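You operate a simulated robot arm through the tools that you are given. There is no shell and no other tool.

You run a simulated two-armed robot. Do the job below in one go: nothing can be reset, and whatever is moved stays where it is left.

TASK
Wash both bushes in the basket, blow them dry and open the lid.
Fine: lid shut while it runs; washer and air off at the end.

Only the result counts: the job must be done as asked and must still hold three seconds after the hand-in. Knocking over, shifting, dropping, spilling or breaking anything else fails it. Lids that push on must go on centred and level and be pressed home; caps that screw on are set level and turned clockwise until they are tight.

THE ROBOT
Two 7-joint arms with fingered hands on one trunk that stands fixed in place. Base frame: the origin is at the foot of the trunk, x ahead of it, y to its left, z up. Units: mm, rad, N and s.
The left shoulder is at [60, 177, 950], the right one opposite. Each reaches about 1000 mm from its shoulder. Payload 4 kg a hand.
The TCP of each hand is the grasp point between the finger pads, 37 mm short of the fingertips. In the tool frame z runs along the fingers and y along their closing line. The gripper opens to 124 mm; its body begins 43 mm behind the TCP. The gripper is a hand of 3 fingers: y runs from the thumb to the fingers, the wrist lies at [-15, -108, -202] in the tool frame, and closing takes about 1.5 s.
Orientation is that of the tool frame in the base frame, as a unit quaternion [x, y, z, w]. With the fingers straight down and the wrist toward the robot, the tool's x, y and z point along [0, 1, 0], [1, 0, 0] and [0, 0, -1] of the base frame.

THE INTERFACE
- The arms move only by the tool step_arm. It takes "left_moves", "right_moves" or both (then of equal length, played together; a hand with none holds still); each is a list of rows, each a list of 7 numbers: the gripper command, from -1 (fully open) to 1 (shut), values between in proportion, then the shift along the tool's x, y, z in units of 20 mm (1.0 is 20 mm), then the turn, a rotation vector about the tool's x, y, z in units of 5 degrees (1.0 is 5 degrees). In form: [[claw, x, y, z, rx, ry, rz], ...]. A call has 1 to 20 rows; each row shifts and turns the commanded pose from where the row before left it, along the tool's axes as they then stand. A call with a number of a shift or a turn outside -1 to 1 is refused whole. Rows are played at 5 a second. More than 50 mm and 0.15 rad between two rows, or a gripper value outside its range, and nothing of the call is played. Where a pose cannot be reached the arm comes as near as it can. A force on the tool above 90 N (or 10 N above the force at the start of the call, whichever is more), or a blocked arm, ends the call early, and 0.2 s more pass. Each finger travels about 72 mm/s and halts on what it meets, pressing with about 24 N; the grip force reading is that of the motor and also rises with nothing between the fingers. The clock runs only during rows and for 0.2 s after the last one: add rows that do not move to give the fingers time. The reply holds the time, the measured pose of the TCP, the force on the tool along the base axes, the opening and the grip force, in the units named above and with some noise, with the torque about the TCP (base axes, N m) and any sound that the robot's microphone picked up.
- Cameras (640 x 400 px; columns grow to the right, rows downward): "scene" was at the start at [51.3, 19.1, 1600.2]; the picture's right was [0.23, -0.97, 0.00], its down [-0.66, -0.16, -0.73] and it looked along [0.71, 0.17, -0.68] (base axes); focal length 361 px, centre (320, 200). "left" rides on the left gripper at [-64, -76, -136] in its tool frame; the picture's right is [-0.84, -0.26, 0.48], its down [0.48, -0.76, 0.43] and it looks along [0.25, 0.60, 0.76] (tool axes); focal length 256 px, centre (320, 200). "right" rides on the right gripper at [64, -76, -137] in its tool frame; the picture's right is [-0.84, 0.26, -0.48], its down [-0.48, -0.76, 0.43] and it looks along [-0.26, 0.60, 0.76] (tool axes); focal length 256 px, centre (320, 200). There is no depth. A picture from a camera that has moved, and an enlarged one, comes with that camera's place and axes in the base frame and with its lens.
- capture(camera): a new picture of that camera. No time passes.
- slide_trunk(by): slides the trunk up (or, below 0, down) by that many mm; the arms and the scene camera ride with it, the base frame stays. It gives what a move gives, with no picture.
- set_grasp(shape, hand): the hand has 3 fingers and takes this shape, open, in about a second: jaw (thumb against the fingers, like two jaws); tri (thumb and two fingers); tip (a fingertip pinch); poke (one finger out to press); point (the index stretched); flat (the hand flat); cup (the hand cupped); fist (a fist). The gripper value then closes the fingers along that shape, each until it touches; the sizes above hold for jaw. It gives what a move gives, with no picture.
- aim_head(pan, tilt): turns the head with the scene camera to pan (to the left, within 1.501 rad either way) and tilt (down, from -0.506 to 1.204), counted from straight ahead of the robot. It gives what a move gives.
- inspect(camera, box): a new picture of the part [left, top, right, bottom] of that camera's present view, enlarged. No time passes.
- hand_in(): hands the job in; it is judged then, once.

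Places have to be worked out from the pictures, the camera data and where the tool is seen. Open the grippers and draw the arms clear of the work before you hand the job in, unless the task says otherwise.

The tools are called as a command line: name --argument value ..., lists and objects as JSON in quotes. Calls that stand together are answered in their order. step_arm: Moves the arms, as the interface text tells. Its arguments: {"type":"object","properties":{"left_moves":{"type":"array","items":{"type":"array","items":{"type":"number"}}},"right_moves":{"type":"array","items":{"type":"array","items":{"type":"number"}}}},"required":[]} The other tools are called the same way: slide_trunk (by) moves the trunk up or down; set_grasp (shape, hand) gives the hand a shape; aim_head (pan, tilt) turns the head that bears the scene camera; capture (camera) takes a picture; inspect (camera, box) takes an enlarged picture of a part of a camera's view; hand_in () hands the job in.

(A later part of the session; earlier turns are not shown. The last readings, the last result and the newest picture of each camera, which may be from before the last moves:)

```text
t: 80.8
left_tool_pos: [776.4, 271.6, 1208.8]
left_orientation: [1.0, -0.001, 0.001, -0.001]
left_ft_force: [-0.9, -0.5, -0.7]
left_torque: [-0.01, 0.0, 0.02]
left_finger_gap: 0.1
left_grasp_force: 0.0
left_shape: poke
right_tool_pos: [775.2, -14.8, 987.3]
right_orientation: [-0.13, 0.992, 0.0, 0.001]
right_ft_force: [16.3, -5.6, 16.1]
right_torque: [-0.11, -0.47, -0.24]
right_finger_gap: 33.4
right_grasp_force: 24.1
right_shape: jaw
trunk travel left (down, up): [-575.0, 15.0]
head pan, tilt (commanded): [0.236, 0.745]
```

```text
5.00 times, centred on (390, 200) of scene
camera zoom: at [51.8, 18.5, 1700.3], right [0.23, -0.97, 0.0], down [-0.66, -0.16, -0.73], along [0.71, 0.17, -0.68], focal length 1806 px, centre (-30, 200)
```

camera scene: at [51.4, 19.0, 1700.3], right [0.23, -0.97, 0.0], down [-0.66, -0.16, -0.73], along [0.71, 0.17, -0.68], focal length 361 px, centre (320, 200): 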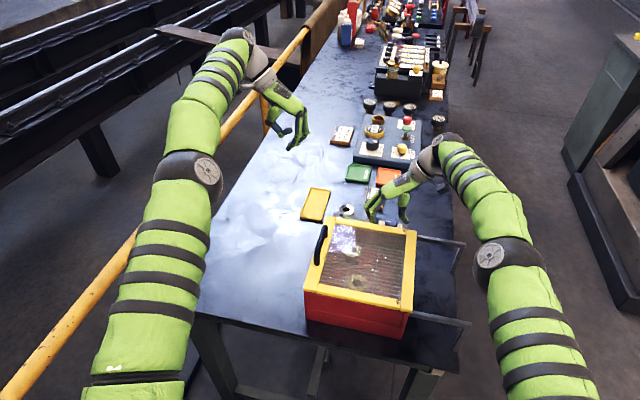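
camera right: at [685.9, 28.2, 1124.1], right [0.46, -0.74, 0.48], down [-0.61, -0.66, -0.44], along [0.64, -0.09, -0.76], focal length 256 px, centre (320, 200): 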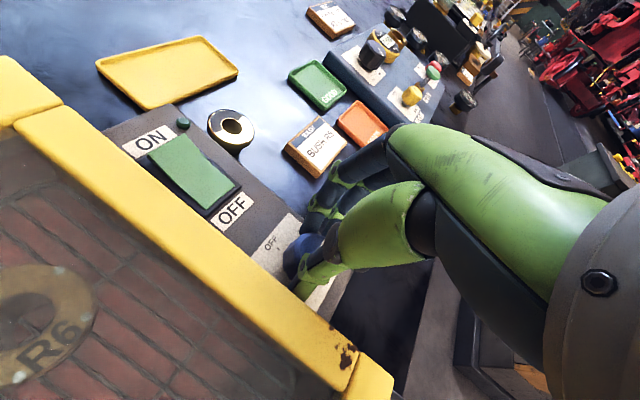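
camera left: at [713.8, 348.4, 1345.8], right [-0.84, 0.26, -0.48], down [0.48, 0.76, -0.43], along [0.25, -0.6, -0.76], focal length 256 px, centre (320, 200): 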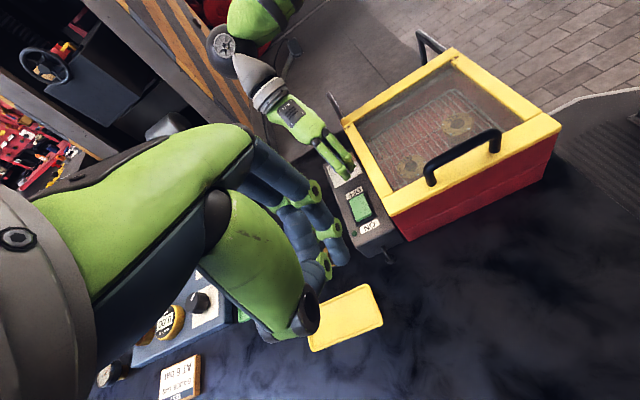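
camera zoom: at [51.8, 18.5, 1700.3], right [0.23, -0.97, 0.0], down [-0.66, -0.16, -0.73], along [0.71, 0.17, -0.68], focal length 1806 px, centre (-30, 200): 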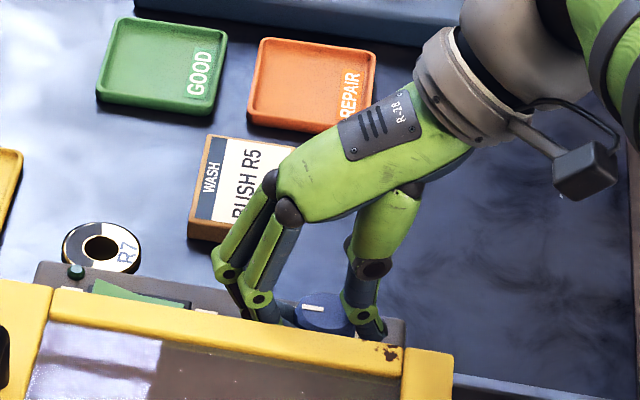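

The pointer is back on the OFF side and a torque of −0.24 N·m suggests its stop. I'll open to 68 mm, lift straight up and check the pointer unobstructed.

step_arm --right_moves '[[0.5, 0, 0, 0, 0, 0, 0], [0.2, 0, 0, 0, 0, 0, 0], [-0.1, 0, 0, 0, 0, 0, 0], [-0.1, 0, 0, 0, 0, 0, 0], [-0.1, 0, 0, 0, 0, 0, 0], [-0.1, 0, 0, -0.5, 0, 0, 0], [-0.1, 0, 0, -1, 0, 0, 0], [-0.1, 0, 0, -1, 0, 0, 0], [-0.1, 0, 0, -1, 0, 0, 0], [-0.1, 0, 0, -1, 0, 0, 0], [-0.1, 0, 0, -1, 0, 0, 0]]'

inspect --camera "left" --box '[310, 130, 370, 190]'

inspect --camera "scene" --box '[350, 160, 430, 240]'

capture --camera "right"

```text
t: 83.2
left_tool_pos: [777.3, 273.0, 1208.8]
left_orientation: [1.0, 0.0, 0.0, 0.0]
left_ft_force: [0.0, 0.0, 0.4]
left_torque: [-0.02, 0.0, 0.01]
left_finger_gap: 0.0
left_grasp_force: 0.1
left_shape: poke
right_tool_pos: [774.4, -15.6, 1095.7]
right_orientation: [-0.13, 0.991, 0.0, 0.0]
right_ft_force: [-0.7, -0.4, 0.4]
right_torque: [0.01, 0.0, 0.03]
right_finger_gap: 67.7
right_grasp_force: 0.0
right_shape: jaw
trunk travel left (down, up): [-575.0, 15.0]
head pan, tilt (commanded): [0.236, 0.745]
```

```text
6.67 times, centred on (340, 160) of left
camera zoom: at [713.6, 348.4, 1345.9], right [-0.84, 0.26, -0.48], down [0.48, 0.76, -0.43], along [0.25, -0.6, -0.76], focal length 1707 px, centre (187, 467)
```

zoom: 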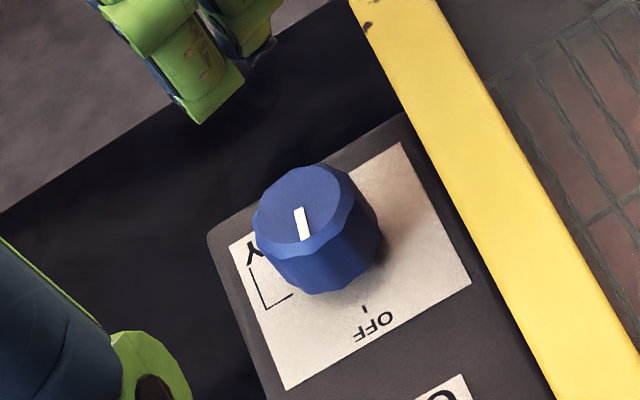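

```text
5.00 times, centred on (390, 200) of scene
camera zoom: at [51.2, 19.0, 1700.2], right [0.23, -0.97, 0.0], down [-0.66, -0.16, -0.73], along [0.71, 0.17, -0.68], focal length 1806 px, centre (-30, 200)
```

zoom: 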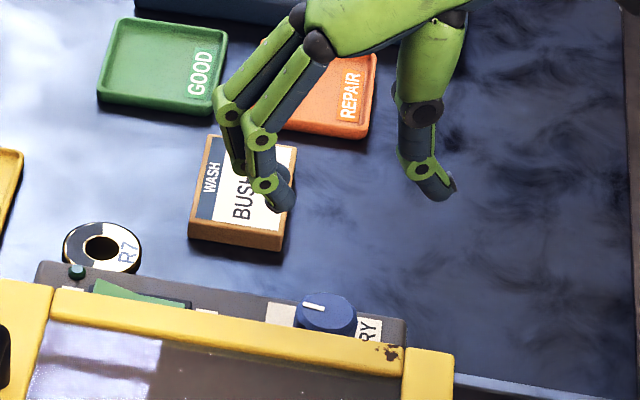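

```text
taken
camera right: at [732.9, -105.3, 1233.2], right [0.74, 0.46, 0.48], down [0.66, -0.61, -0.43], along [0.09, 0.64, -0.76], focal length 256 px, centre (320, 200)
```

right: 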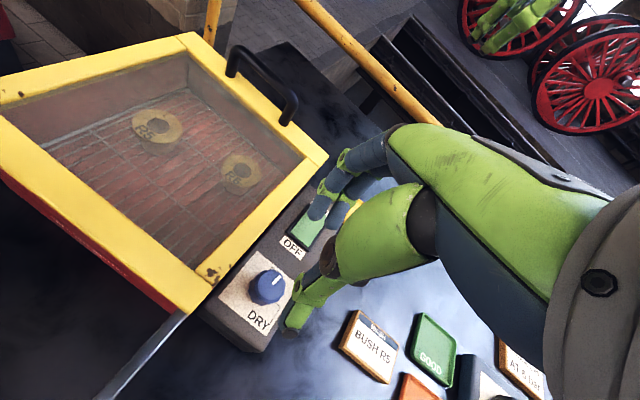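

The pointer looks close to OFF, but by my estimate it may be some 5–9° short of its first position. I'll enlarge it to measure.

inspect --camera "left" --box '[325, 150, 355, 180]'

inspect --camera "scene" --box '[400, 210, 430, 235]'

inspect --camera "right" --box '[230, 250, 310, 330]'

```text
13.33 times, centred on (340, 165) of left
camera zoom: at [713.6, 348.4, 1345.9], right [-0.84, 0.26, -0.48], down [0.48, 0.76, -0.43], along [0.25, -0.6, -0.76], focal length 3413 px, centre (53, 667)
```

zoom: 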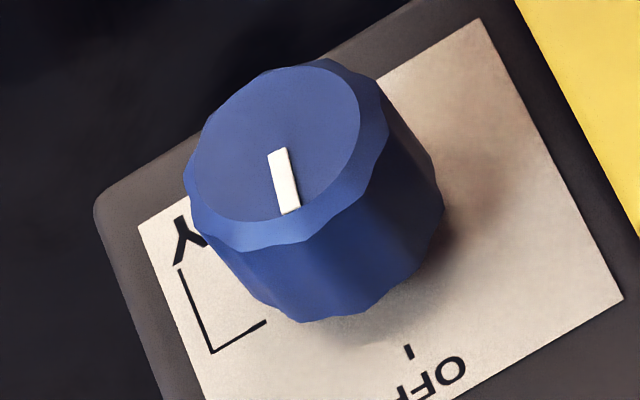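

```text
16.00 times, centred on (415, 222) of scene
camera zoom: at [51.2, 19.0, 1700.2], right [0.23, -0.97, 0.0], down [-0.66, -0.16, -0.73], along [0.71, 0.17, -0.68], focal length 5780 px, centre (-1200, -160)
```

zoom: 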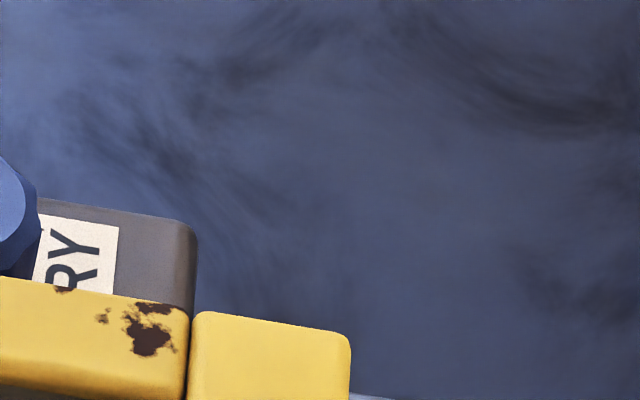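

```text
5.00 times, centred on (270, 290) of right
camera zoom: at [732.9, -105.3, 1233.2], right [0.74, 0.46, 0.48], down [0.66, -0.61, -0.43], along [0.09, 0.64, -0.76], focal length 1280 px, centre (570, -250)
```

zoom: 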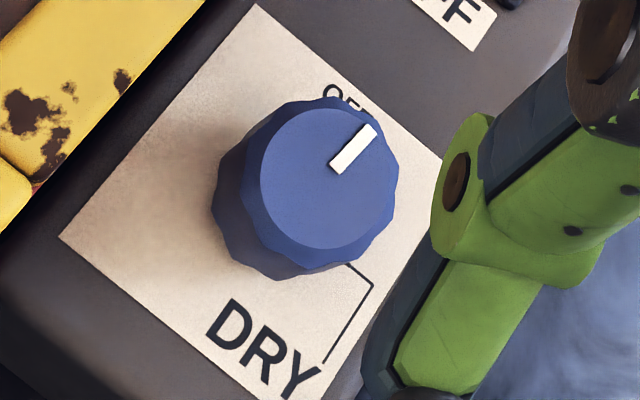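

From both hand cameras the pointer is about 8° short of the OFF tick. I'll regrip: turn the open hand back 15° to face +y squarely, recentre, and descend onto the knob again.

step_arm --right_moves '[[-0.1, -0.18, 0.1, 0, 0, 0, 1], [-0.1, 0, 0, 0, 0, 0, 1], [-0.1, 0, 0, 0, 0, 0, 1], [-0.1, 0, 0, 1, 0, 0, 0], [-0.1, 0, 0, 1, 0, 0, 0], [-0.1, 0, 0, 1, 0, 0, 0], [-0.1, 0, 0, 1, 0, 0, 0], [-0.1, 0, 0, 0.5, 0, 0, 0], [-0.1, 0, 0, 0, 0, 0, 0]]'

inspect --camera "right" --box '[220, 160, 400, 370]'

inspect --camera "scene" --box '[370, 195, 410, 235]'

```text
t: 85.2
left_tool_pos: [776.3, 272.7, 1208.4]
left_orientation: [1.0, 0.0, 0.0, 0.0]
left_ft_force: [0.0, 0.5, -0.5]
left_torque: [0.01, 0.01, 0.0]
left_finger_gap: 0.1
left_grasp_force: 0.1
left_shape: poke
right_tool_pos: [778.8, -12.8, 1005.8]
right_orientation: [0.001, 1.0, 0.0, 0.0]
right_ft_force: [0.1, -0.1, -0.3]
right_torque: [-0.01, 0.0, -0.01]
right_finger_gap: 67.9
right_grasp_force: 0.1
right_shape: jaw
trunk travel left (down, up): [-575.0, 15.0]
head pan, tilt (commanded): [0.236, 0.745]
```

```text
1.90 times, centred on (310, 265) of right
camera zoom: at [715.1, -89.0, 1143.1], right [0.84, 0.26, 0.48], down [0.48, -0.76, -0.43], along [0.26, 0.6, -0.76], focal length 488 px, centre (339, 76)
```

zoom: 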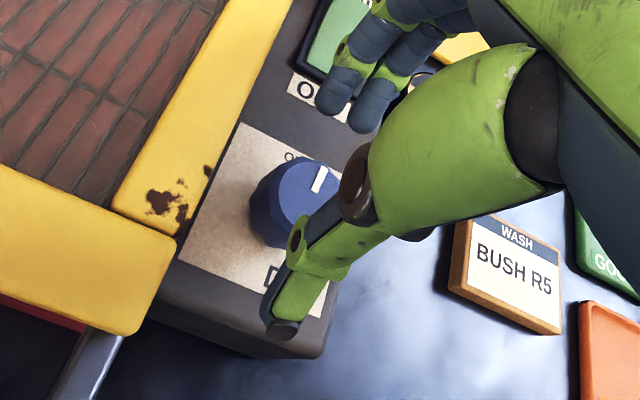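

```text
10.00 times, centred on (390, 215) of scene
camera zoom: at [51.4, 19.1, 1700.2], right [0.23, -0.97, 0.0], down [-0.66, -0.16, -0.73], along [0.71, 0.17, -0.68], focal length 3612 px, centre (-380, 50)
```

zoom: 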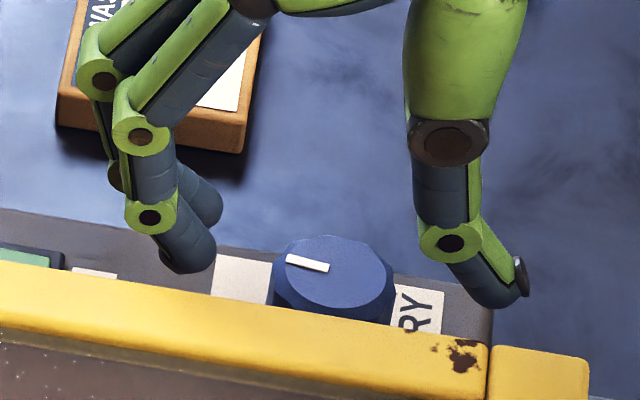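

The scene view confirms the pointer sits slightly clockwise of the panel's y line. I'll lower the last 18 mm, grip, and turn counter-clockwise 10° first.

step_arm --right_moves '[[-0.1, 0, 0, 0.4, 0, 0, 0], [-0.1, 0, 0, 0.5, 0, 0, 0], [0.3, 0, 0, 0, 0, 0, 0], [0.6, 0, 0, 0, 0, 0, 0], [1, 0, 0, 0, 0, 0, 0], [1, 0, 0, 0, 0, 0, 0], [1, 0, 0, 0, 0, 0, 0], [1, 0, 0, 0, 0, 0, 0], [1, 0, 0, 0, 0, 0, -1], [1, 0, 0, 0, 0, 0, -1], [1, 0, 0, 0, 0, 0, 0]]'

inspect --camera "scene" --box '[370, 195, 410, 235]'

inspect --camera "right" --box '[220, 160, 400, 370]'

```text
t: 87.6
left_tool_pos: [777.1, 271.9, 1208.3]
left_orientation: [1.0, 0.0, 0.0, 0.001]
left_ft_force: [-0.3, -0.3, 0.5]
left_torque: [-0.01, 0.0, -0.02]
left_finger_gap: 0.0
left_grasp_force: 0.0
left_shape: poke
right_tool_pos: [778.8, -13.3, 990.0]
right_orientation: [-0.087, 0.996, 0.0, 0.0]
right_ft_force: [6.4, -6.9, 2.2]
right_torque: [-0.17, -0.18, -0.13]
right_finger_gap: 32.6
right_grasp_force: 24.1
right_shape: jaw
trunk travel left (down, up): [-575.0, 15.0]
head pan, tilt (commanded): [0.236, 0.745]
```

```text
10.00 times, centred on (390, 215) of scene
camera zoom: at [52.2, 18.3, 1700.2], right [0.23, -0.97, 0.0], down [-0.66, -0.16, -0.73], along [0.71, 0.17, -0.68], focal length 3612 px, centre (-380, 50)
```

zoom: 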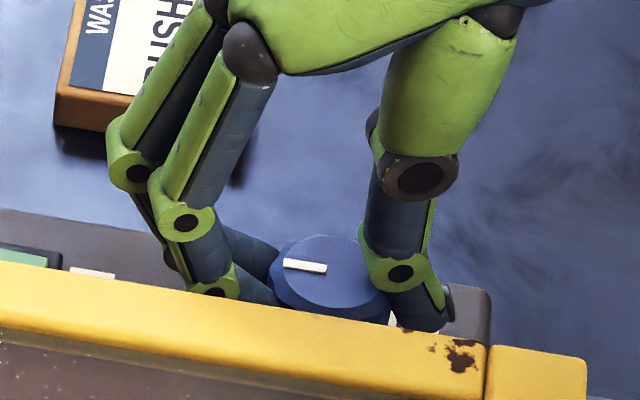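

```text
1.90 times, centred on (310, 265) of right
camera zoom: at [729.8, -99.5, 1125.7], right [0.78, 0.4, 0.48], down [0.61, -0.66, -0.43], along [0.15, 0.63, -0.76], focal length 488 px, centre (339, 76)
```

zoom: 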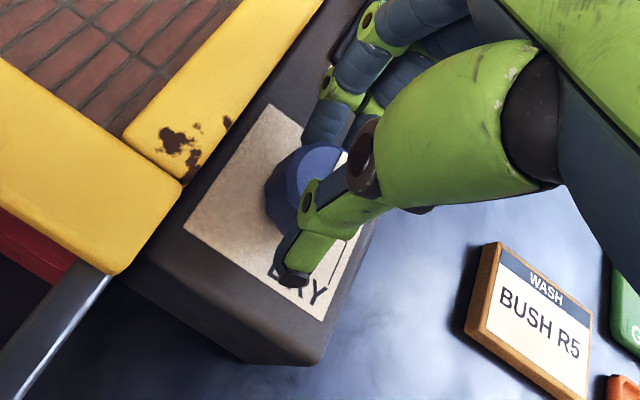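

The pointer now lies within a few degrees of the OFF line. I'll turn one more 5° step to seat it against the stop and compare.

step_arm --right_moves '[[1, 0, 0, 0, 0, 0, -1], [1, 0, 0, 0, 0, 0, 0], [1, 0, 0, 0, 0, 0, 0]]'

inspect --camera "scene" --box '[370, 195, 410, 235]'

```text
t: 88.4
left_tool_pos: [777.2, 271.3, 1208.8]
left_orientation: [1.0, -0.001, 0.0, 0.001]
left_ft_force: [0.2, -0.3, -0.6]
left_torque: [0.02, -0.02, 0.02]
left_finger_gap: 0.2
left_grasp_force: 0.0
left_shape: poke
right_tool_pos: [780.3, -13.1, 988.9]
right_orientation: [-0.13, 0.992, -0.001, 0.001]
right_ft_force: [9.8, -7.5, 4.9]
right_torque: [-0.22, -0.28, -0.23]
right_finger_gap: 32.4
right_grasp_force: 23.8
right_shape: jaw
trunk travel left (down, up): [-575.0, 15.0]
head pan, tilt (commanded): [0.236, 0.745]
```

```text
10.00 times, centred on (390, 215) of scene
camera zoom: at [52.1, 18.2, 1700.3], right [0.23, -0.97, 0.0], down [-0.66, -0.16, -0.73], along [0.71, 0.17, -0.68], focal length 3612 px, centre (-380, 50)
```

zoom: 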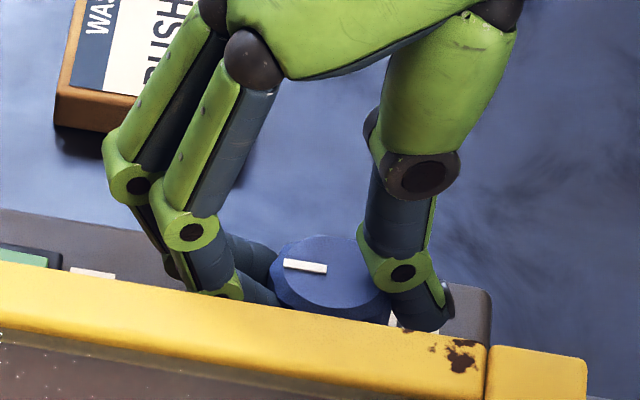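

The pointer did not move further while the torque rose to −0.23 N·m, so the knob is on its OFF stop. To avoid dragging it on release as before, I'll first unwind the stored twist by 8°, then open gently.

step_arm --right_moves '[[1, 0, -0.03, 0, 0, 0, 0.8], [1, 0, 0, 0, 0, 0, 0.8], [1, 0, 0, 0, 0, 0, 0]]'

inspect --camera "scene" --box '[370, 195, 410, 235]'

```text
t: 89.2
left_tool_pos: [777.3, 272.7, 1209.5]
left_orientation: [1.0, -0.001, 0.0, 0.0]
left_ft_force: [-0.3, 0.4, 0.2]
left_torque: [0.02, 0.02, -0.03]
left_finger_gap: 0.2
left_grasp_force: 0.1
left_shape: poke
right_tool_pos: [779.2, -13.5, 988.9]
right_orientation: [-0.061, 0.998, 0.0, 0.0]
right_ft_force: [6.5, -7.4, 6.2]
right_torque: [-0.21, -0.15, -0.02]
right_finger_gap: 32.1
right_grasp_force: 23.9
right_shape: jaw
trunk travel left (down, up): [-575.0, 15.0]
head pan, tilt (commanded): [0.236, 0.745]
```

```text
10.00 times, centred on (390, 215) of scene
camera zoom: at [51.4, 18.2, 1700.3], right [0.23, -0.97, 0.0], down [-0.66, -0.16, -0.73], along [0.71, 0.17, -0.68], focal length 3612 px, centre (-380, 50)
```

zoom: 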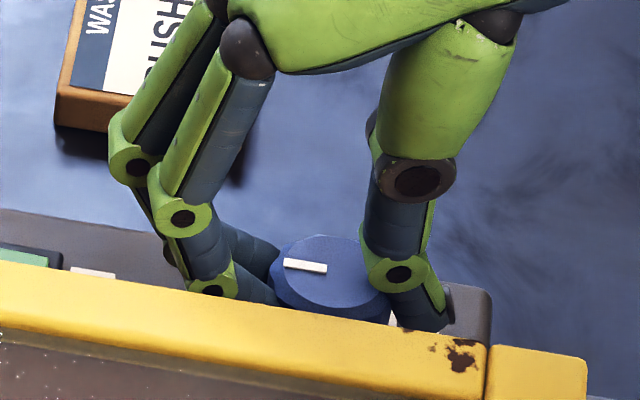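

The twist is relieved and the pointer stays on OFF. I'll take out the remaining side load with a 1.5 mm shift, open slowly and lift.

step_arm --right_moves '[[1, -0.08, -0.1, 0, 0, 0, 0], [0.48, 0, 0, 0, 0, 0, 0], [0.4, 0, 0, 0, 0, 0, 0], [0.2, 0, 0, 0, 0, 0, 0], [0, 0, 0, 0, 0, 0, 0], [-0.1, 0, 0, 0, 0, 0, 0], [-0.1, 0, 0, 0, 0, 0, 0]]'

inspect --camera "scene" --box '[370, 195, 410, 235]'

inspect --camera "right" --box '[220, 160, 400, 370]'

```text
t: 90.8
left_tool_pos: [777.0, 272.6, 1208.2]
left_orientation: [1.0, 0.001, 0.0, 0.0]
left_ft_force: [0.4, 0.4, -0.9]
left_torque: [0.0, -0.01, -0.01]
left_finger_gap: 0.2
left_grasp_force: 0.0
left_shape: poke
right_tool_pos: [780.6, -14.4, 989.7]
right_orientation: [-0.06, 0.998, -0.001, 0.0]
right_ft_force: [-0.2, 0.3, -0.5]
right_torque: [0.0, 0.03, -0.04]
right_finger_gap: 67.7
right_grasp_force: 0.0
right_shape: jaw
trunk travel left (down, up): [-575.0, 15.0]
head pan, tilt (commanded): [0.236, 0.745]
```

```text
10.00 times, centred on (390, 215) of scene
camera zoom: at [51.6, 19.1, 1700.2], right [0.23, -0.97, 0.0], down [-0.66, -0.16, -0.73], along [0.71, 0.17, -0.68], focal length 3612 px, centre (-380, 50)
```

zoom: 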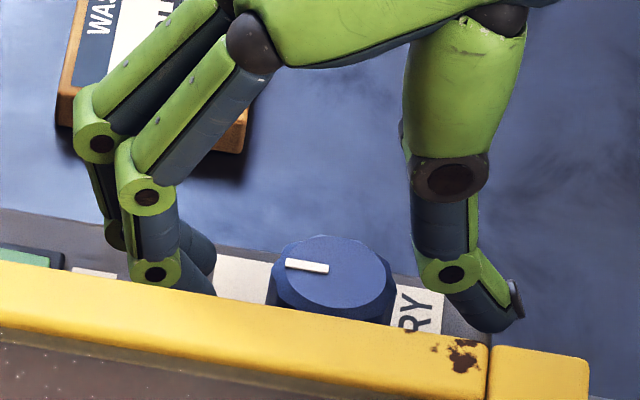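

```text
1.90 times, centred on (310, 265) of right
camera zoom: at [727.3, -97.5, 1125.6], right [0.8, 0.36, 0.48], down [0.57, -0.7, -0.43], along [0.18, 0.62, -0.76], focal length 488 px, centre (339, 76)
```

zoom: 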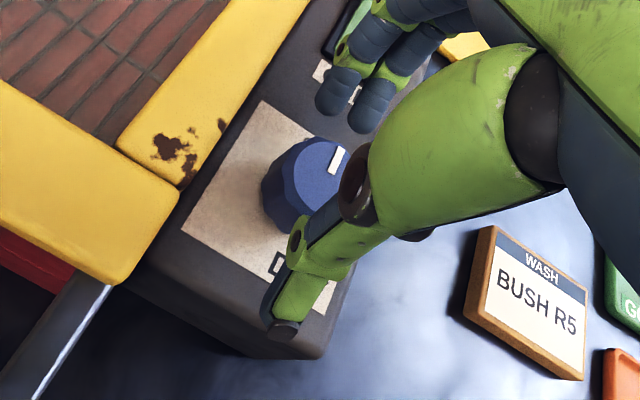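

The pointer stayed in place this time. I'll lift the right hand and verify from the left camera.

step_arm --right_moves '[[-0.1, 0, 0, -0.5, 0, 0, 0], [-0.1, 0, 0, -1, 0, 0, 0], [-0.1, 0, 0, -1, 0, 0, 0], [-0.1, 0, 0, -1, 0, 0, 0], [-0.1, 0, 0, -1, 0, 0, 0], [-0.1, 0, 0, -1, 0, 0, 0]]'

inspect --camera "left" --box '[325, 150, 355, 180]'

inspect --camera "right" --box '[220, 220, 320, 330]'

inspect --camera "left" --box '[310, 60, 500, 270]'

```text
t: 92.2
left_tool_pos: [776.1, 272.5, 1208.7]
left_orientation: [1.0, 0.0, 0.0, 0.0]
left_ft_force: [0.1, 0.3, 0.1]
left_torque: [-0.05, -0.01, 0.03]
left_finger_gap: 0.1
left_grasp_force: 0.0
left_shape: poke
right_tool_pos: [782.8, -16.7, 1098.8]
right_orientation: [-0.061, 0.998, 0.0, -0.001]
right_ft_force: [-0.1, 0.8, -0.1]
right_torque: [-0.01, 0.02, 0.01]
right_finger_gap: 67.8
right_grasp_force: 0.1
right_shape: jaw
trunk travel left (down, up): [-575.0, 15.0]
head pan, tilt (commanded): [0.236, 0.745]
```

```text
13.33 times, centred on (340, 165) of left
camera zoom: at [713.8, 348.6, 1345.7], right [-0.84, 0.26, -0.48], down [0.48, 0.76, -0.43], along [0.25, -0.6, -0.76], focal length 3413 px, centre (53, 667)
```

zoom: 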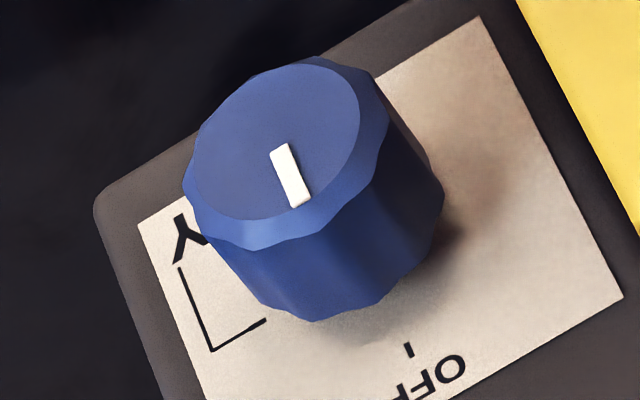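

```text
3.64 times, centred on (270, 275) of right
camera zoom: at [729.7, -98.7, 1235.6], right [0.8, 0.36, 0.48], down [0.57, -0.7, -0.43], along [0.18, 0.62, -0.76], focal length 931 px, centre (502, -73)
```

zoom: 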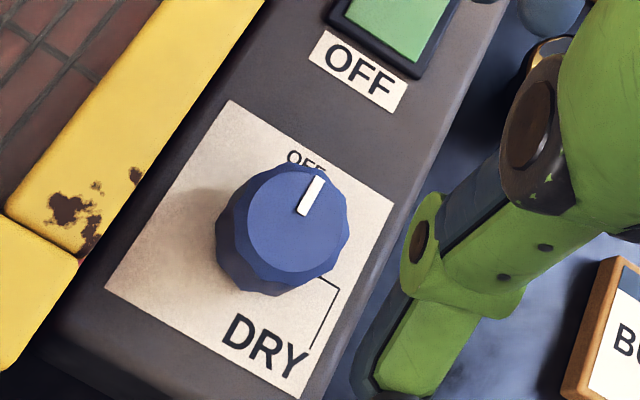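

```text
1.90 times, centred on (405, 165) of left
camera zoom: at [713.8, 348.6, 1345.7], right [-0.84, 0.26, -0.48], down [0.48, 0.76, -0.43], along [0.25, -0.6, -0.76], focal length 488 px, centre (158, 267)
```

zoom: 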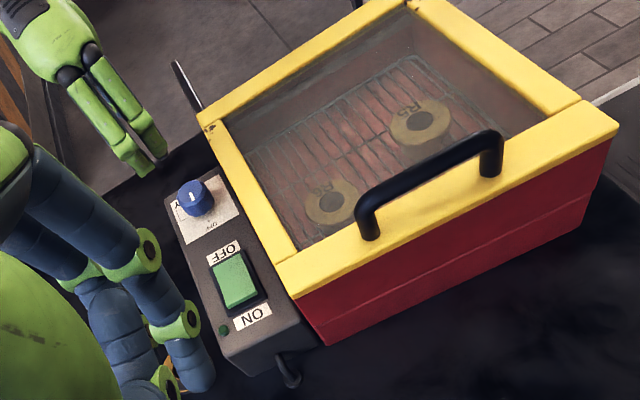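

The pointer is now parallel to the panel's y line, on OFF, and the rocker and lamp are off. Next I raise the right hand, square it up and carry it to above the lid handle at about (613, 147).

step_arm --right_moves '[[-0.1, 0, 0, -1, 0, 0, 0.7], [-0.1, 0, 0, -1, 0, 0, 0.7], [-0.5, 0, 0, -1, 0, 0, 0], [-1, 0.94, 0.91, 0, 0, 0, 0], [-1, 0.94, 0.91, 0, 0, 0, 0], [-1, 0.94, 0.91, 0, 0, 0, 0], [-1, 0.94, 0.91, 0, 0, 0, 0], [-1, 0.94, 0.91, 0, 0, 0, 0], [-1, 0.94, 0.91, 0, 0, 0, 0], [-1, 0.94, 0.91, 0, 0, 0, 0], [-1, 0.94, 0.91, 0, 0, 0, 0], [-1, 0.94, 0.91, 0, 0, 0, 0], [-1, 0, 0, 0, 0, 0, 0]]'

capture --camera "scene"

capture --camera "right"

capture --camera "left"

```text
t: 95.0
left_tool_pos: [777.0, 273.8, 1207.0]
left_orientation: [1.0, -0.001, 0.0, -0.001]
left_ft_force: [0.1, -0.1, -0.8]
left_torque: [0.01, 0.0, 0.0]
left_finger_gap: 0.0
left_grasp_force: 0.1
left_shape: poke
right_tool_pos: [610.4, 150.4, 1160.0]
right_orientation: [0.001, 1.0, 0.0, 0.0]
right_ft_force: [0.8, -0.3, -0.1]
right_torque: [0.0, 0.02, 0.01]
right_finger_gap: 123.5
right_grasp_force: 0.1
right_shape: jaw
trunk travel left (down, up): [-575.0, 15.0]
head pan, tilt (commanded): [0.236, 0.745]
```

```text
taken
camera scene: at [51.7, 18.9, 1700.2], right [0.23, -0.97, 0.0], down [-0.66, -0.16, -0.73], along [0.71, 0.17, -0.68], focal length 361 px, centre (320, 200)
```

scene: 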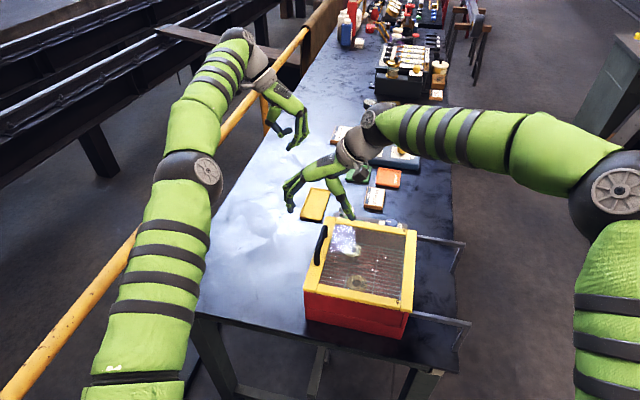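

```text
taken
camera right: at [547.3, 73.8, 1295.7], right [0.84, 0.26, 0.48], down [0.48, -0.76, -0.43], along [0.26, 0.6, -0.76], focal length 256 px, centre (320, 200)
```

right: 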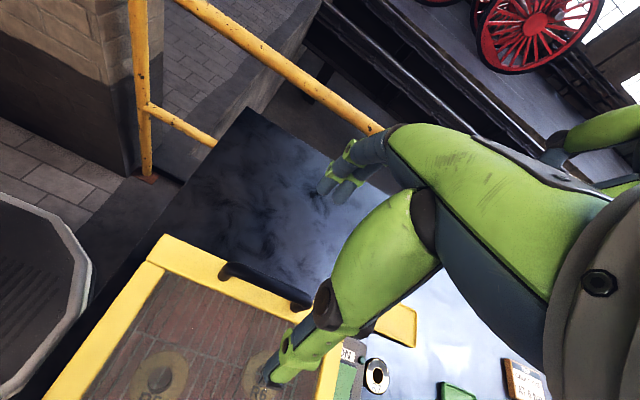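

```text
taken
camera left: at [714.1, 348.2, 1345.7], right [-0.84, 0.26, -0.48], down [0.48, 0.76, -0.43], along [0.25, -0.6, -0.76], focal length 256 px, centre (320, 200)
```

left: 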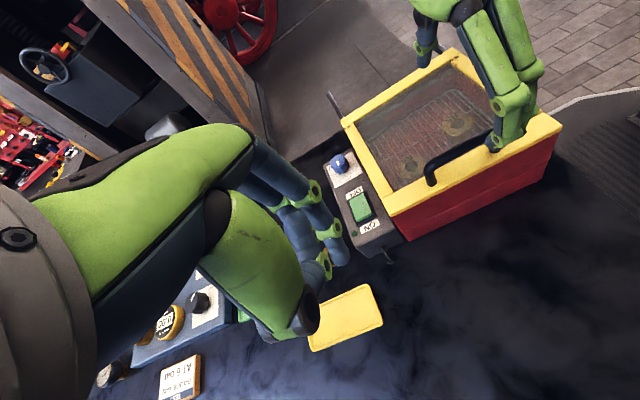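

The handle bar reprojects to y≈147, centred near x≈611. I'll descend to z≈1042 with a 3 mm correction in y.

step_arm --right_moves '[[-1, -0.1, -0.15, 1, 0, 0, 0], [-1, 0, 0, 1, 0, 0, 0], [-1, 0, 0, 1, 0, 0, 0], [-1, 0, 0, 1, 0, 0, 0], [-1, 0, 0, 1, 0, 0, 0], [-1, 0, 0, 0.6, 0, 0, 0], [-1, 0, 0, 0.3, 0, 0, 0], [-1, 0, 0, 0, 0, 0, 0]]'

inspect --camera "scene" --box '[270, 150, 430, 310]'

inspect --camera "left" --box '[380, 40, 580, 240]'

```text
t: 96.8
left_tool_pos: [776.5, 273.4, 1209.7]
left_orientation: [1.0, -0.001, -0.001, 0.001]
left_ft_force: [0.5, 0.5, -0.1]
left_torque: [0.0, 0.0, 0.01]
left_finger_gap: 0.0
left_grasp_force: 0.1
left_shape: poke
right_tool_pos: [613.1, 146.7, 1042.5]
right_orientation: [0.0, 1.0, 0.0, 0.001]
right_ft_force: [-0.3, -0.3, 0.0]
right_torque: [0.02, -0.05, 0.01]
right_finger_gap: 123.6
right_grasp_force: 0.1
right_shape: jaw
trunk travel left (down, up): [-575.0, 15.0]
head pan, tilt (commanded): [0.236, 0.745]
```

```text
2.50 times, centred on (350, 230) of scene
camera zoom: at [51.4, 19.1, 1700.2], right [0.23, -0.97, 0.0], down [-0.66, -0.16, -0.73], along [0.71, 0.17, -0.68], focal length 903 px, centre (245, 125)
```

zoom: 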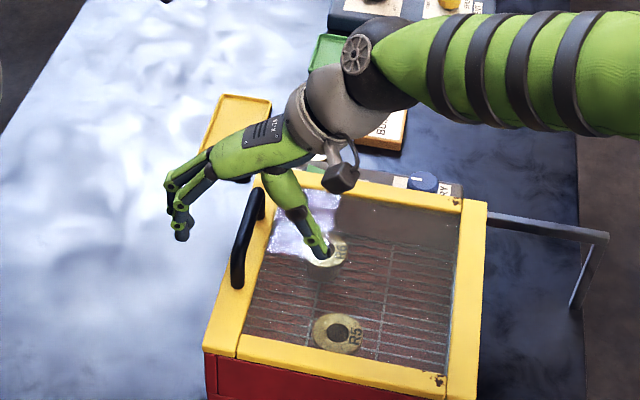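

```text
2.00 times, centred on (480, 140) of left
camera zoom: at [713.8, 348.4, 1345.8], right [-0.84, 0.26, -0.48], down [0.48, 0.76, -0.43], along [0.25, -0.6, -0.76], focal length 512 px, centre (0, 320)
```

zoom: 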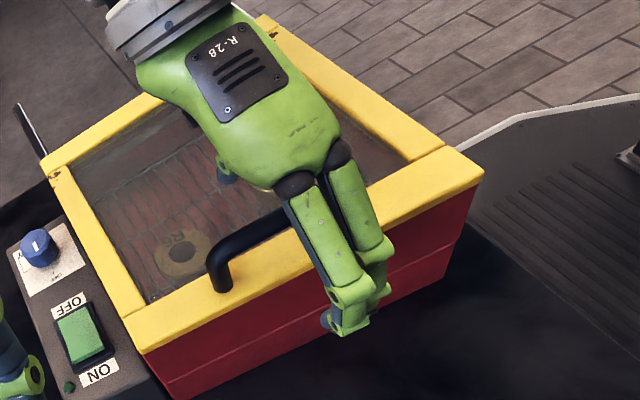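

The bar is between thumb and fingers again, with no contact. I close the hand on it.

step_arm --right_moves '[[0, 0, 0, 0, 0, 0, 0], [0.5, 0, 0, 0, 0, 0, 0], [1, 0, 0, 0, 0, 0, 0], [1, 0, 0, 0, 0, 0, 0], [1, 0, 0, 0, 0, 0, 0], [1, 0, 0, 0, 0, 0, 0], [1, 0, 0, 0, 0, 0, 0], [1, 0, 0, 0, 0, 0, 0], [1, 0, 0, 0, 0, 0, 0], [1, 0, 0, 0, 0, 0, 0]]'

inspect --camera "scene" --box '[270, 150, 430, 310]'

```text
t: 99.0
left_tool_pos: [776.4, 273.0, 1209.1]
left_orientation: [1.0, 0.0, 0.0, 0.0]
left_ft_force: [0.2, 0.3, 0.1]
left_torque: [-0.05, 0.04, -0.05]
left_finger_gap: 0.2
left_grasp_force: 0.1
left_shape: poke
right_tool_pos: [613.4, 144.8, 1041.3]
right_orientation: [0.001, 1.0, 0.0, -0.001]
right_ft_force: [-0.9, -8.8, -5.0]
right_torque: [-0.04, -0.05, -0.06]
right_finger_gap: 4.5
right_grasp_force: 24.0
right_shape: jaw
trunk travel left (down, up): [-575.0, 15.0]
head pan, tilt (commanded): [0.236, 0.745]
```

```text
2.50 times, centred on (350, 230) of scene
camera zoom: at [51.8, 18.0, 1700.2], right [0.23, -0.97, 0.0], down [-0.66, -0.16, -0.73], along [0.71, 0.17, -0.68], focal length 903 px, centre (245, 125)
```

zoom: 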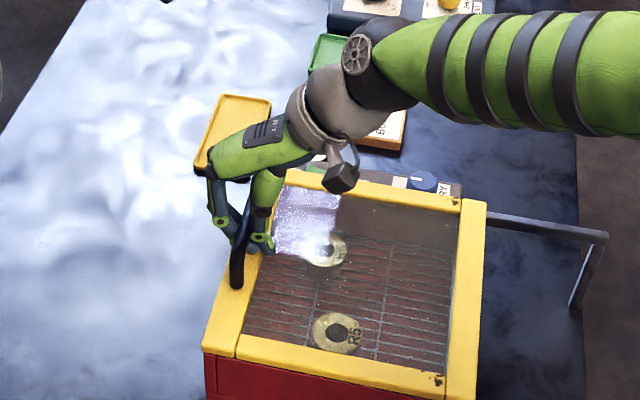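

The grip is firm. I'll slide the lid open toward −y, gently at first.

step_arm --right_moves '[[1, 0, -0.3, 0, 0, 0, 0], [1, 0, -0.5, 0, 0, 0, 0], [1, 0, -0.5, 0, 0, 0, 0], [1, 0, -0.5, 0, 0, 0, 0]]'

inspect --camera "scene" --box '[270, 150, 470, 350]'

```text
t: 100.0
left_tool_pos: [776.7, 273.2, 1208.7]
left_orientation: [1.0, 0.0, 0.0, 0.0]
left_ft_force: [0.9, -0.5, -0.8]
left_torque: [-0.05, 0.05, -0.01]
left_finger_gap: 0.3
left_grasp_force: 0.0
left_shape: poke
right_tool_pos: [613.7, 110.2, 1041.4]
right_orientation: [0.001, 1.0, 0.0, 0.0]
right_ft_force: [0.3, -0.1, -0.4]
right_torque: [0.02, 0.0, -0.14]
right_finger_gap: 3.4
right_grasp_force: 24.2
right_shape: jaw
trunk travel left (down, up): [-575.0, 15.0]
head pan, tilt (commanded): [0.236, 0.745]
```

```text
2.00 times, centred on (370, 250) of scene
camera zoom: at [51.3, 18.9, 1700.3], right [0.23, -0.97, 0.0], down [-0.66, -0.16, -0.73], along [0.71, 0.17, -0.68], focal length 722 px, centre (220, 100)
```

zoom: 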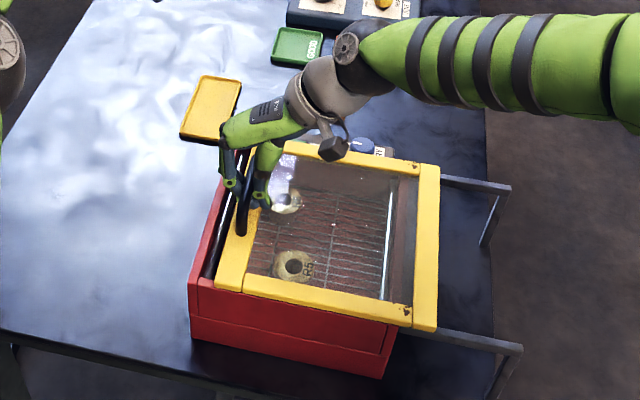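

The lid is following smoothly. I continue sliding it to near its original open position (handle at y≈−26).

step_arm --right_moves '[[1, 0, -0.7, 0, 0, 0, 0], [1, 0, -0.8, 0, 0, 0, 0], [1, 0, -0.8, 0, 0, 0, 0], [1, 0, -0.8, 0, 0, 0, 0], [1, 0, -0.8, 0, 0, 0, 0], [1, 0, -0.8, 0, 0, 0, 0], [1, 0, -0.8, 0, 0, 0, 0], [1, 0, -0.6, 0, 0, 0, 0], [1, 0, -0.4, 0, 0, 0, 0], [1, 0, 0, 0, 0, 0, 0]]'

inspect --camera "scene" --box '[270, 150, 510, 350]'

```text
t: 102.2
left_tool_pos: [776.6, 271.0, 1208.5]
left_orientation: [1.0, 0.0, 0.0, 0.0]
left_ft_force: [-0.9, -0.5, -0.2]
left_torque: [-0.04, 0.04, -0.03]
left_finger_gap: 0.2
left_grasp_force: 0.0
left_shape: poke
right_tool_pos: [613.7, -20.6, 1039.4]
right_orientation: [0.001, 1.0, 0.0, 0.0]
right_ft_force: [3.8, -0.3, 0.7]
right_torque: [0.01, -0.04, -0.15]
right_finger_gap: 2.8
right_grasp_force: 23.9
right_shape: jaw
trunk travel left (down, up): [-575.0, 15.0]
head pan, tilt (commanded): [0.236, 0.745]
```

```text
2.00 times, centred on (390, 250) of scene
camera zoom: at [51.8, 19.1, 1700.3], right [0.23, -0.97, 0.0], down [-0.66, -0.16, -0.73], along [0.71, 0.17, -0.68], focal length 722 px, centre (180, 100)
```

zoom: 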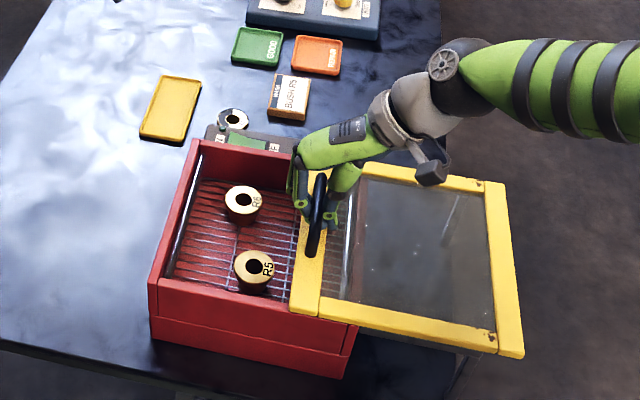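

The lid is almost fully open and both bushes look clean and dry. I'll go the last few millimetres to the original position, checking for the stop.

step_arm --right_moves '[[1, 0, -0.15, 0, 0, 0, 0], [1, 0, -0.15, 0, 0, 0, 0], [1, 0, 0, 0, 0, 0, 0]]'

```text
t: 103.0
left_tool_pos: [776.8, 273.5, 1208.2]
left_orientation: [1.0, 0.0, 0.0, 0.0]
left_ft_force: [0.3, 0.7, 0.4]
left_torque: [0.0, 0.01, -0.05]
left_finger_gap: 0.0
left_grasp_force: 0.1
left_shape: poke
right_tool_pos: [613.7, -26.1, 1039.7]
right_orientation: [0.001, 1.0, 0.0, 0.0]
right_ft_force: [5.4, 0.9, 0.0]
right_torque: [0.04, -0.04, -0.21]
right_finger_gap: 3.1
right_grasp_force: 24.1
right_shape: jaw
trunk travel left (down, up): [-575.0, 15.0]
head pan, tilt (commanded): [0.236, 0.745]
```

No stop force yet at y=−26. I'll try 3 mm more to bring it to the original open mark.

step_arm --right_moves '[[1, 0, -0.15, 0, 0, 0, 0], [1, 0, 0, 0, 0, 0, 0]]'

inspect --camera "scene" --box '[270, 150, 510, 350]'

```text
t: 103.6
left_tool_pos: [777.1, 273.0, 1209.1]
left_orientation: [1.0, -0.001, 0.0, 0.0]
left_ft_force: [-0.1, 0.0, 0.1]
left_torque: [0.04, -0.04, -0.01]
left_finger_gap: 0.1
left_grasp_force: 0.0
left_shape: poke
right_tool_pos: [613.0, -28.9, 1040.2]
right_orientation: [0.0, 1.0, -0.001, -0.001]
right_ft_force: [5.2, 0.0, -1.7]
right_torque: [-0.01, -0.05, -0.2]
right_finger_gap: 3.2
right_grasp_force: 24.2
right_shape: jaw
trunk travel left (down, up): [-575.0, 15.0]
head pan, tilt (commanded): [0.236, 0.745]
```

```text
2.00 times, centred on (390, 250) of scene
camera zoom: at [52.2, 19.1, 1700.2], right [0.23, -0.97, 0.0], down [-0.66, -0.16, -0.73], along [0.71, 0.17, -0.68], focal length 722 px, centre (180, 100)
```

zoom: 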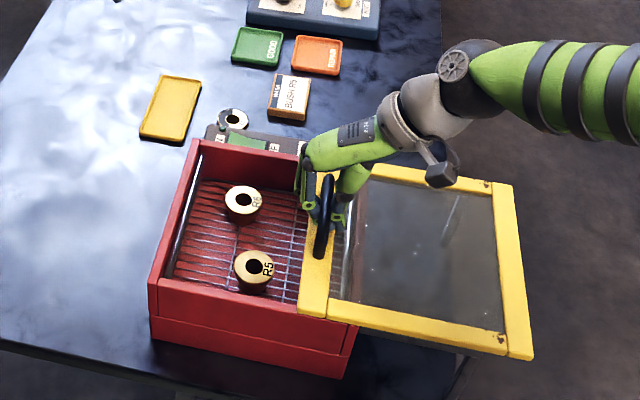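

The lid's near-left corner is back at y≈−8, as at the start, so it's fully open. I'll open the hand and lift straight off the handle.

step_arm --right_moves '[[0.5, 0, 0, 0, 0, 0, 0], [-0.2, 0, 0, 0, 0, 0, 0], [-0.6, 0, 0, 0, 0, 0, 0], [-1, 0, 0, 0, 0, 0, 0], [-1, 0, 0, 0, 0, 0, 0], [-1, 0, 0, 0, 0, 0, 0], [-1, 0, 0, 0, 0, 0, 0], [-1, 0, 0, 0, 0, 0, 0], [-1, 0, 0, -1, 0, 0, 0], [-1, 0, 0, -1, 0, 0, 0], [-1, 0, 0, -1, 0, 0, 0], [-1, 0, 0, -1, 0, 0, 0], [-1, 0, 0, -1, 0, 0, 0], [-1, 0, 0, -1, 0, 0, 0], [-1, 0, 0, -1, 0, 0, 0], [-1, 0, 0, -1, 0, 0, 0], [-1, 0, 0, -1, 0, 0, 0], [-1, 0, 0, -1, 0, 0, 0]]'

capture --camera "scene"

capture --camera "right"

capture --camera "left"

```text
t: 107.4
left_tool_pos: [776.2, 273.5, 1209.6]
left_orientation: [1.0, 0.0, 0.0, -0.001]
left_ft_force: [-0.9, -0.4, -1.0]
left_torque: [-0.02, -0.01, 0.02]
left_finger_gap: 0.3
left_grasp_force: 0.1
left_shape: poke
right_tool_pos: [610.7, -29.0, 1240.3]
right_orientation: [0.001, 1.0, 0.001, 0.0]
right_ft_force: [-0.9, 0.7, 0.6]
right_torque: [0.01, -0.02, -0.02]
right_finger_gap: 123.8
right_grasp_force: 0.0
right_shape: jaw
trunk travel left (down, up): [-575.0, 15.0]
head pan, tilt (commanded): [0.236, 0.745]
```

```text
taken
camera scene: at [51.2, 19.2, 1700.2], right [0.23, -0.97, 0.0], down [-0.66, -0.16, -0.73], along [0.71, 0.17, -0.68], focal length 361 px, centre (320, 200)
```

scene: 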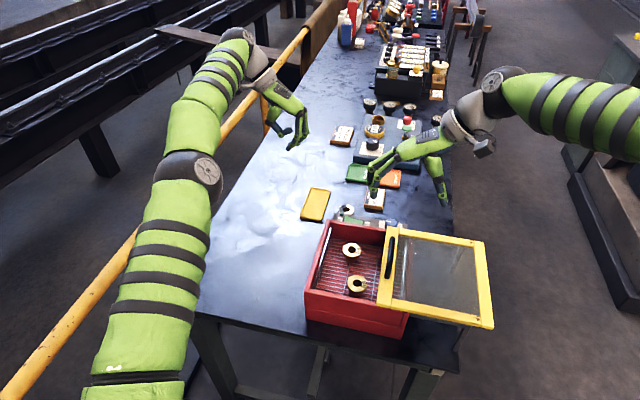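

```text
taken
camera right: at [548.6, -105.1, 1377.3], right [0.84, 0.26, 0.48], down [0.48, -0.76, -0.43], along [0.26, 0.6, -0.76], focal length 256 px, centre (320, 200)
```

right: 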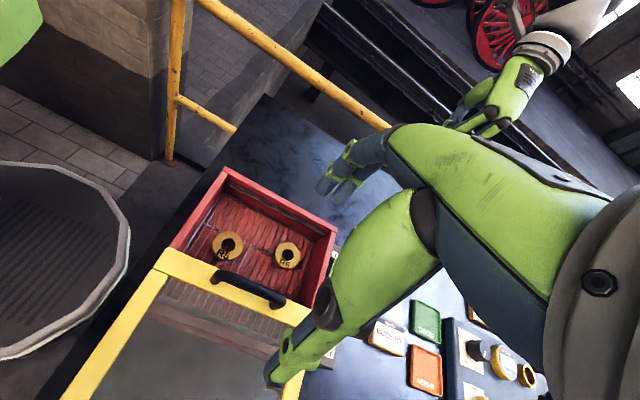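

```text
taken
camera left: at [713.6, 348.5, 1345.9], right [-0.84, 0.26, -0.48], down [0.48, 0.76, -0.43], along [0.25, -0.6, -0.76], focal length 256 px, centre (320, 200)
```

left: 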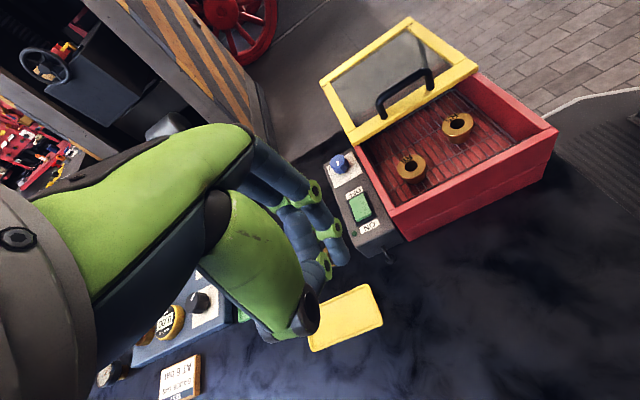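

The lid is open and both hands are free. I'll draw the right hand off to the right and the left hand back to the left, then return the left hand to its open jaw shape.

step_arm --right_moves '[[-1, 0, -1, -0.3, 0, 0, 0], [-1, 0, -1, -0.3, 0, 0, 0], [-1, 0, -1, -0.3, 0, 0, 0], [-1, 0, -1, 0, 0, 0, 0], [-1, 0, -1, 0, 0, 0, 0], [-1, 0, -1, 0, 0, 0, 0], [-1, 0, -1, 0, 0, 0, 0], [-1, 0, -1, 0, 0, 0, 0], [-1, 0, -1, 0, 0, 0, 0], [-1, 0, 0, 0, 0, 0, 0], [-1, 0, 0, 0, 0, 0, 0]]' --left_moves '[[1, -1, 0, -0.3, 0, 0, 0], [1, -1, 0, -0.3, 0, 0, 0], [1, -1, 0, -0.3, 0, 0, 0], [1, -1, 0, 0, 0, 0, 0], [1, -1, 0, 0, 0, 0, 0], [1, -1, 0, 0, 0, 0, 0], [1, -1, 0, 0, 0, 0, 0], [1, -1, 0, 0, 0, 0, 0], [1, -1, 0, 0, 0, 0, 0], [1, -1, 0, 0, 0, 0, 0], [1, -1, 0, 0, 0, 0, 0]]'

set_grasp --hand "left" --shape "jaw"

inspect --camera "scene" --box '[280, 170, 510, 350]'

capture --camera "right"

capture --camera "left"

```text
t: 109.8
left_tool_pos: [555.5, 274.8, 1228.7]
left_orientation: [1.0, 0.001, 0.001, 0.0]
left_ft_force: [0.0, -0.8, -0.6]
left_torque: [-0.02, -0.01, -0.01]
left_finger_gap: 0.2
left_grasp_force: 0.1
left_shape: poke
right_tool_pos: [612.7, -209.6, 1259.4]
right_orientation: [0.001, 1.0, 0.0, 0.0]
right_ft_force: [0.1, 0.9, -0.2]
right_torque: [0.0, 0.01, 0.04]
right_finger_gap: 123.8
right_grasp_force: 0.0
right_shape: jaw
trunk travel left (down, up): [-575.0, 15.0]
head pan, tilt (commanded): [0.236, 0.745]
```

```text
t: 110.7
left_tool_pos: [555.4, 275.5, 1228.0]
left_orientation: [1.0, -0.001, 0.0, 0.0]
left_ft_force: [-0.6, -1.2, 0.3]
left_torque: [-0.01, 0.0, -0.01]
left_finger_gap: 123.9
left_grasp_force: 0.0
left_shape: jaw
right_tool_pos: [612.6, -207.8, 1258.4]
right_orientation: [0.0, 1.0, 0.0, 0.0]
right_ft_force: [-0.8, -0.4, -0.6]
right_torque: [0.02, 0.01, -0.03]
right_finger_gap: 123.7
right_grasp_force: 0.1
right_shape: jaw
trunk travel left (down, up): [-575.0, 15.0]
head pan, tilt (commanded): [0.236, 0.745]
```

```text
2.22 times, centred on (395, 260) of scene
camera zoom: at [51.4, 19.0, 1700.2], right [0.23, -0.97, 0.0], down [-0.66, -0.16, -0.73], along [0.71, 0.17, -0.68], focal length 803 px, centre (153, 67)
```

zoom: 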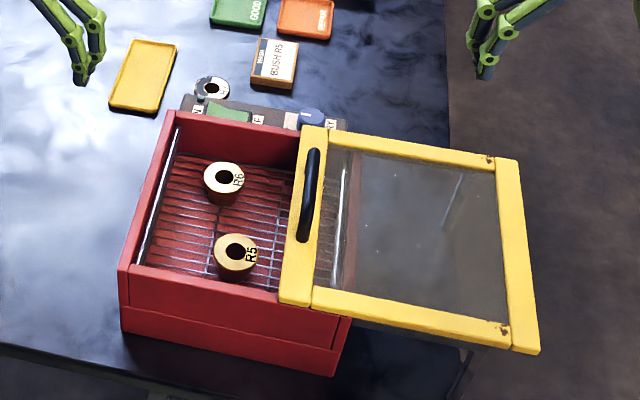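

```text
taken
camera right: at [549.9, -284.8, 1395.4], right [0.84, 0.26, 0.48], down [0.48, -0.76, -0.43], along [0.26, 0.6, -0.76], focal length 256 px, centre (320, 200)
```

right: 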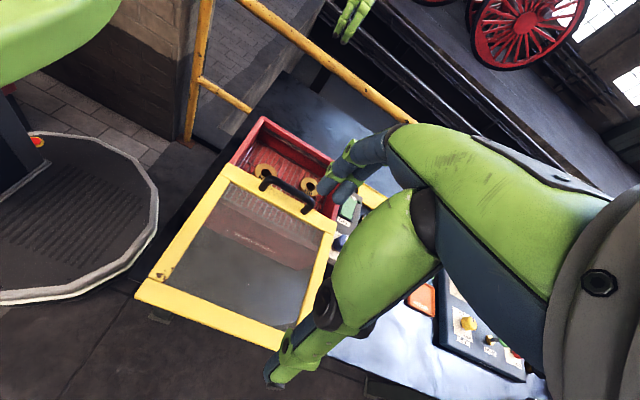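

```text
taken
camera left: at [493.1, 350.4, 1364.8], right [-0.84, 0.26, -0.48], down [0.48, 0.76, -0.43], along [0.25, -0.6, -0.76], focal length 256 px, centre (320, 200)
```

left: 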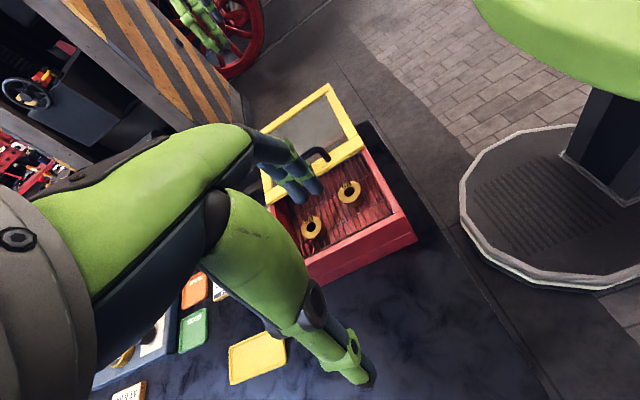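

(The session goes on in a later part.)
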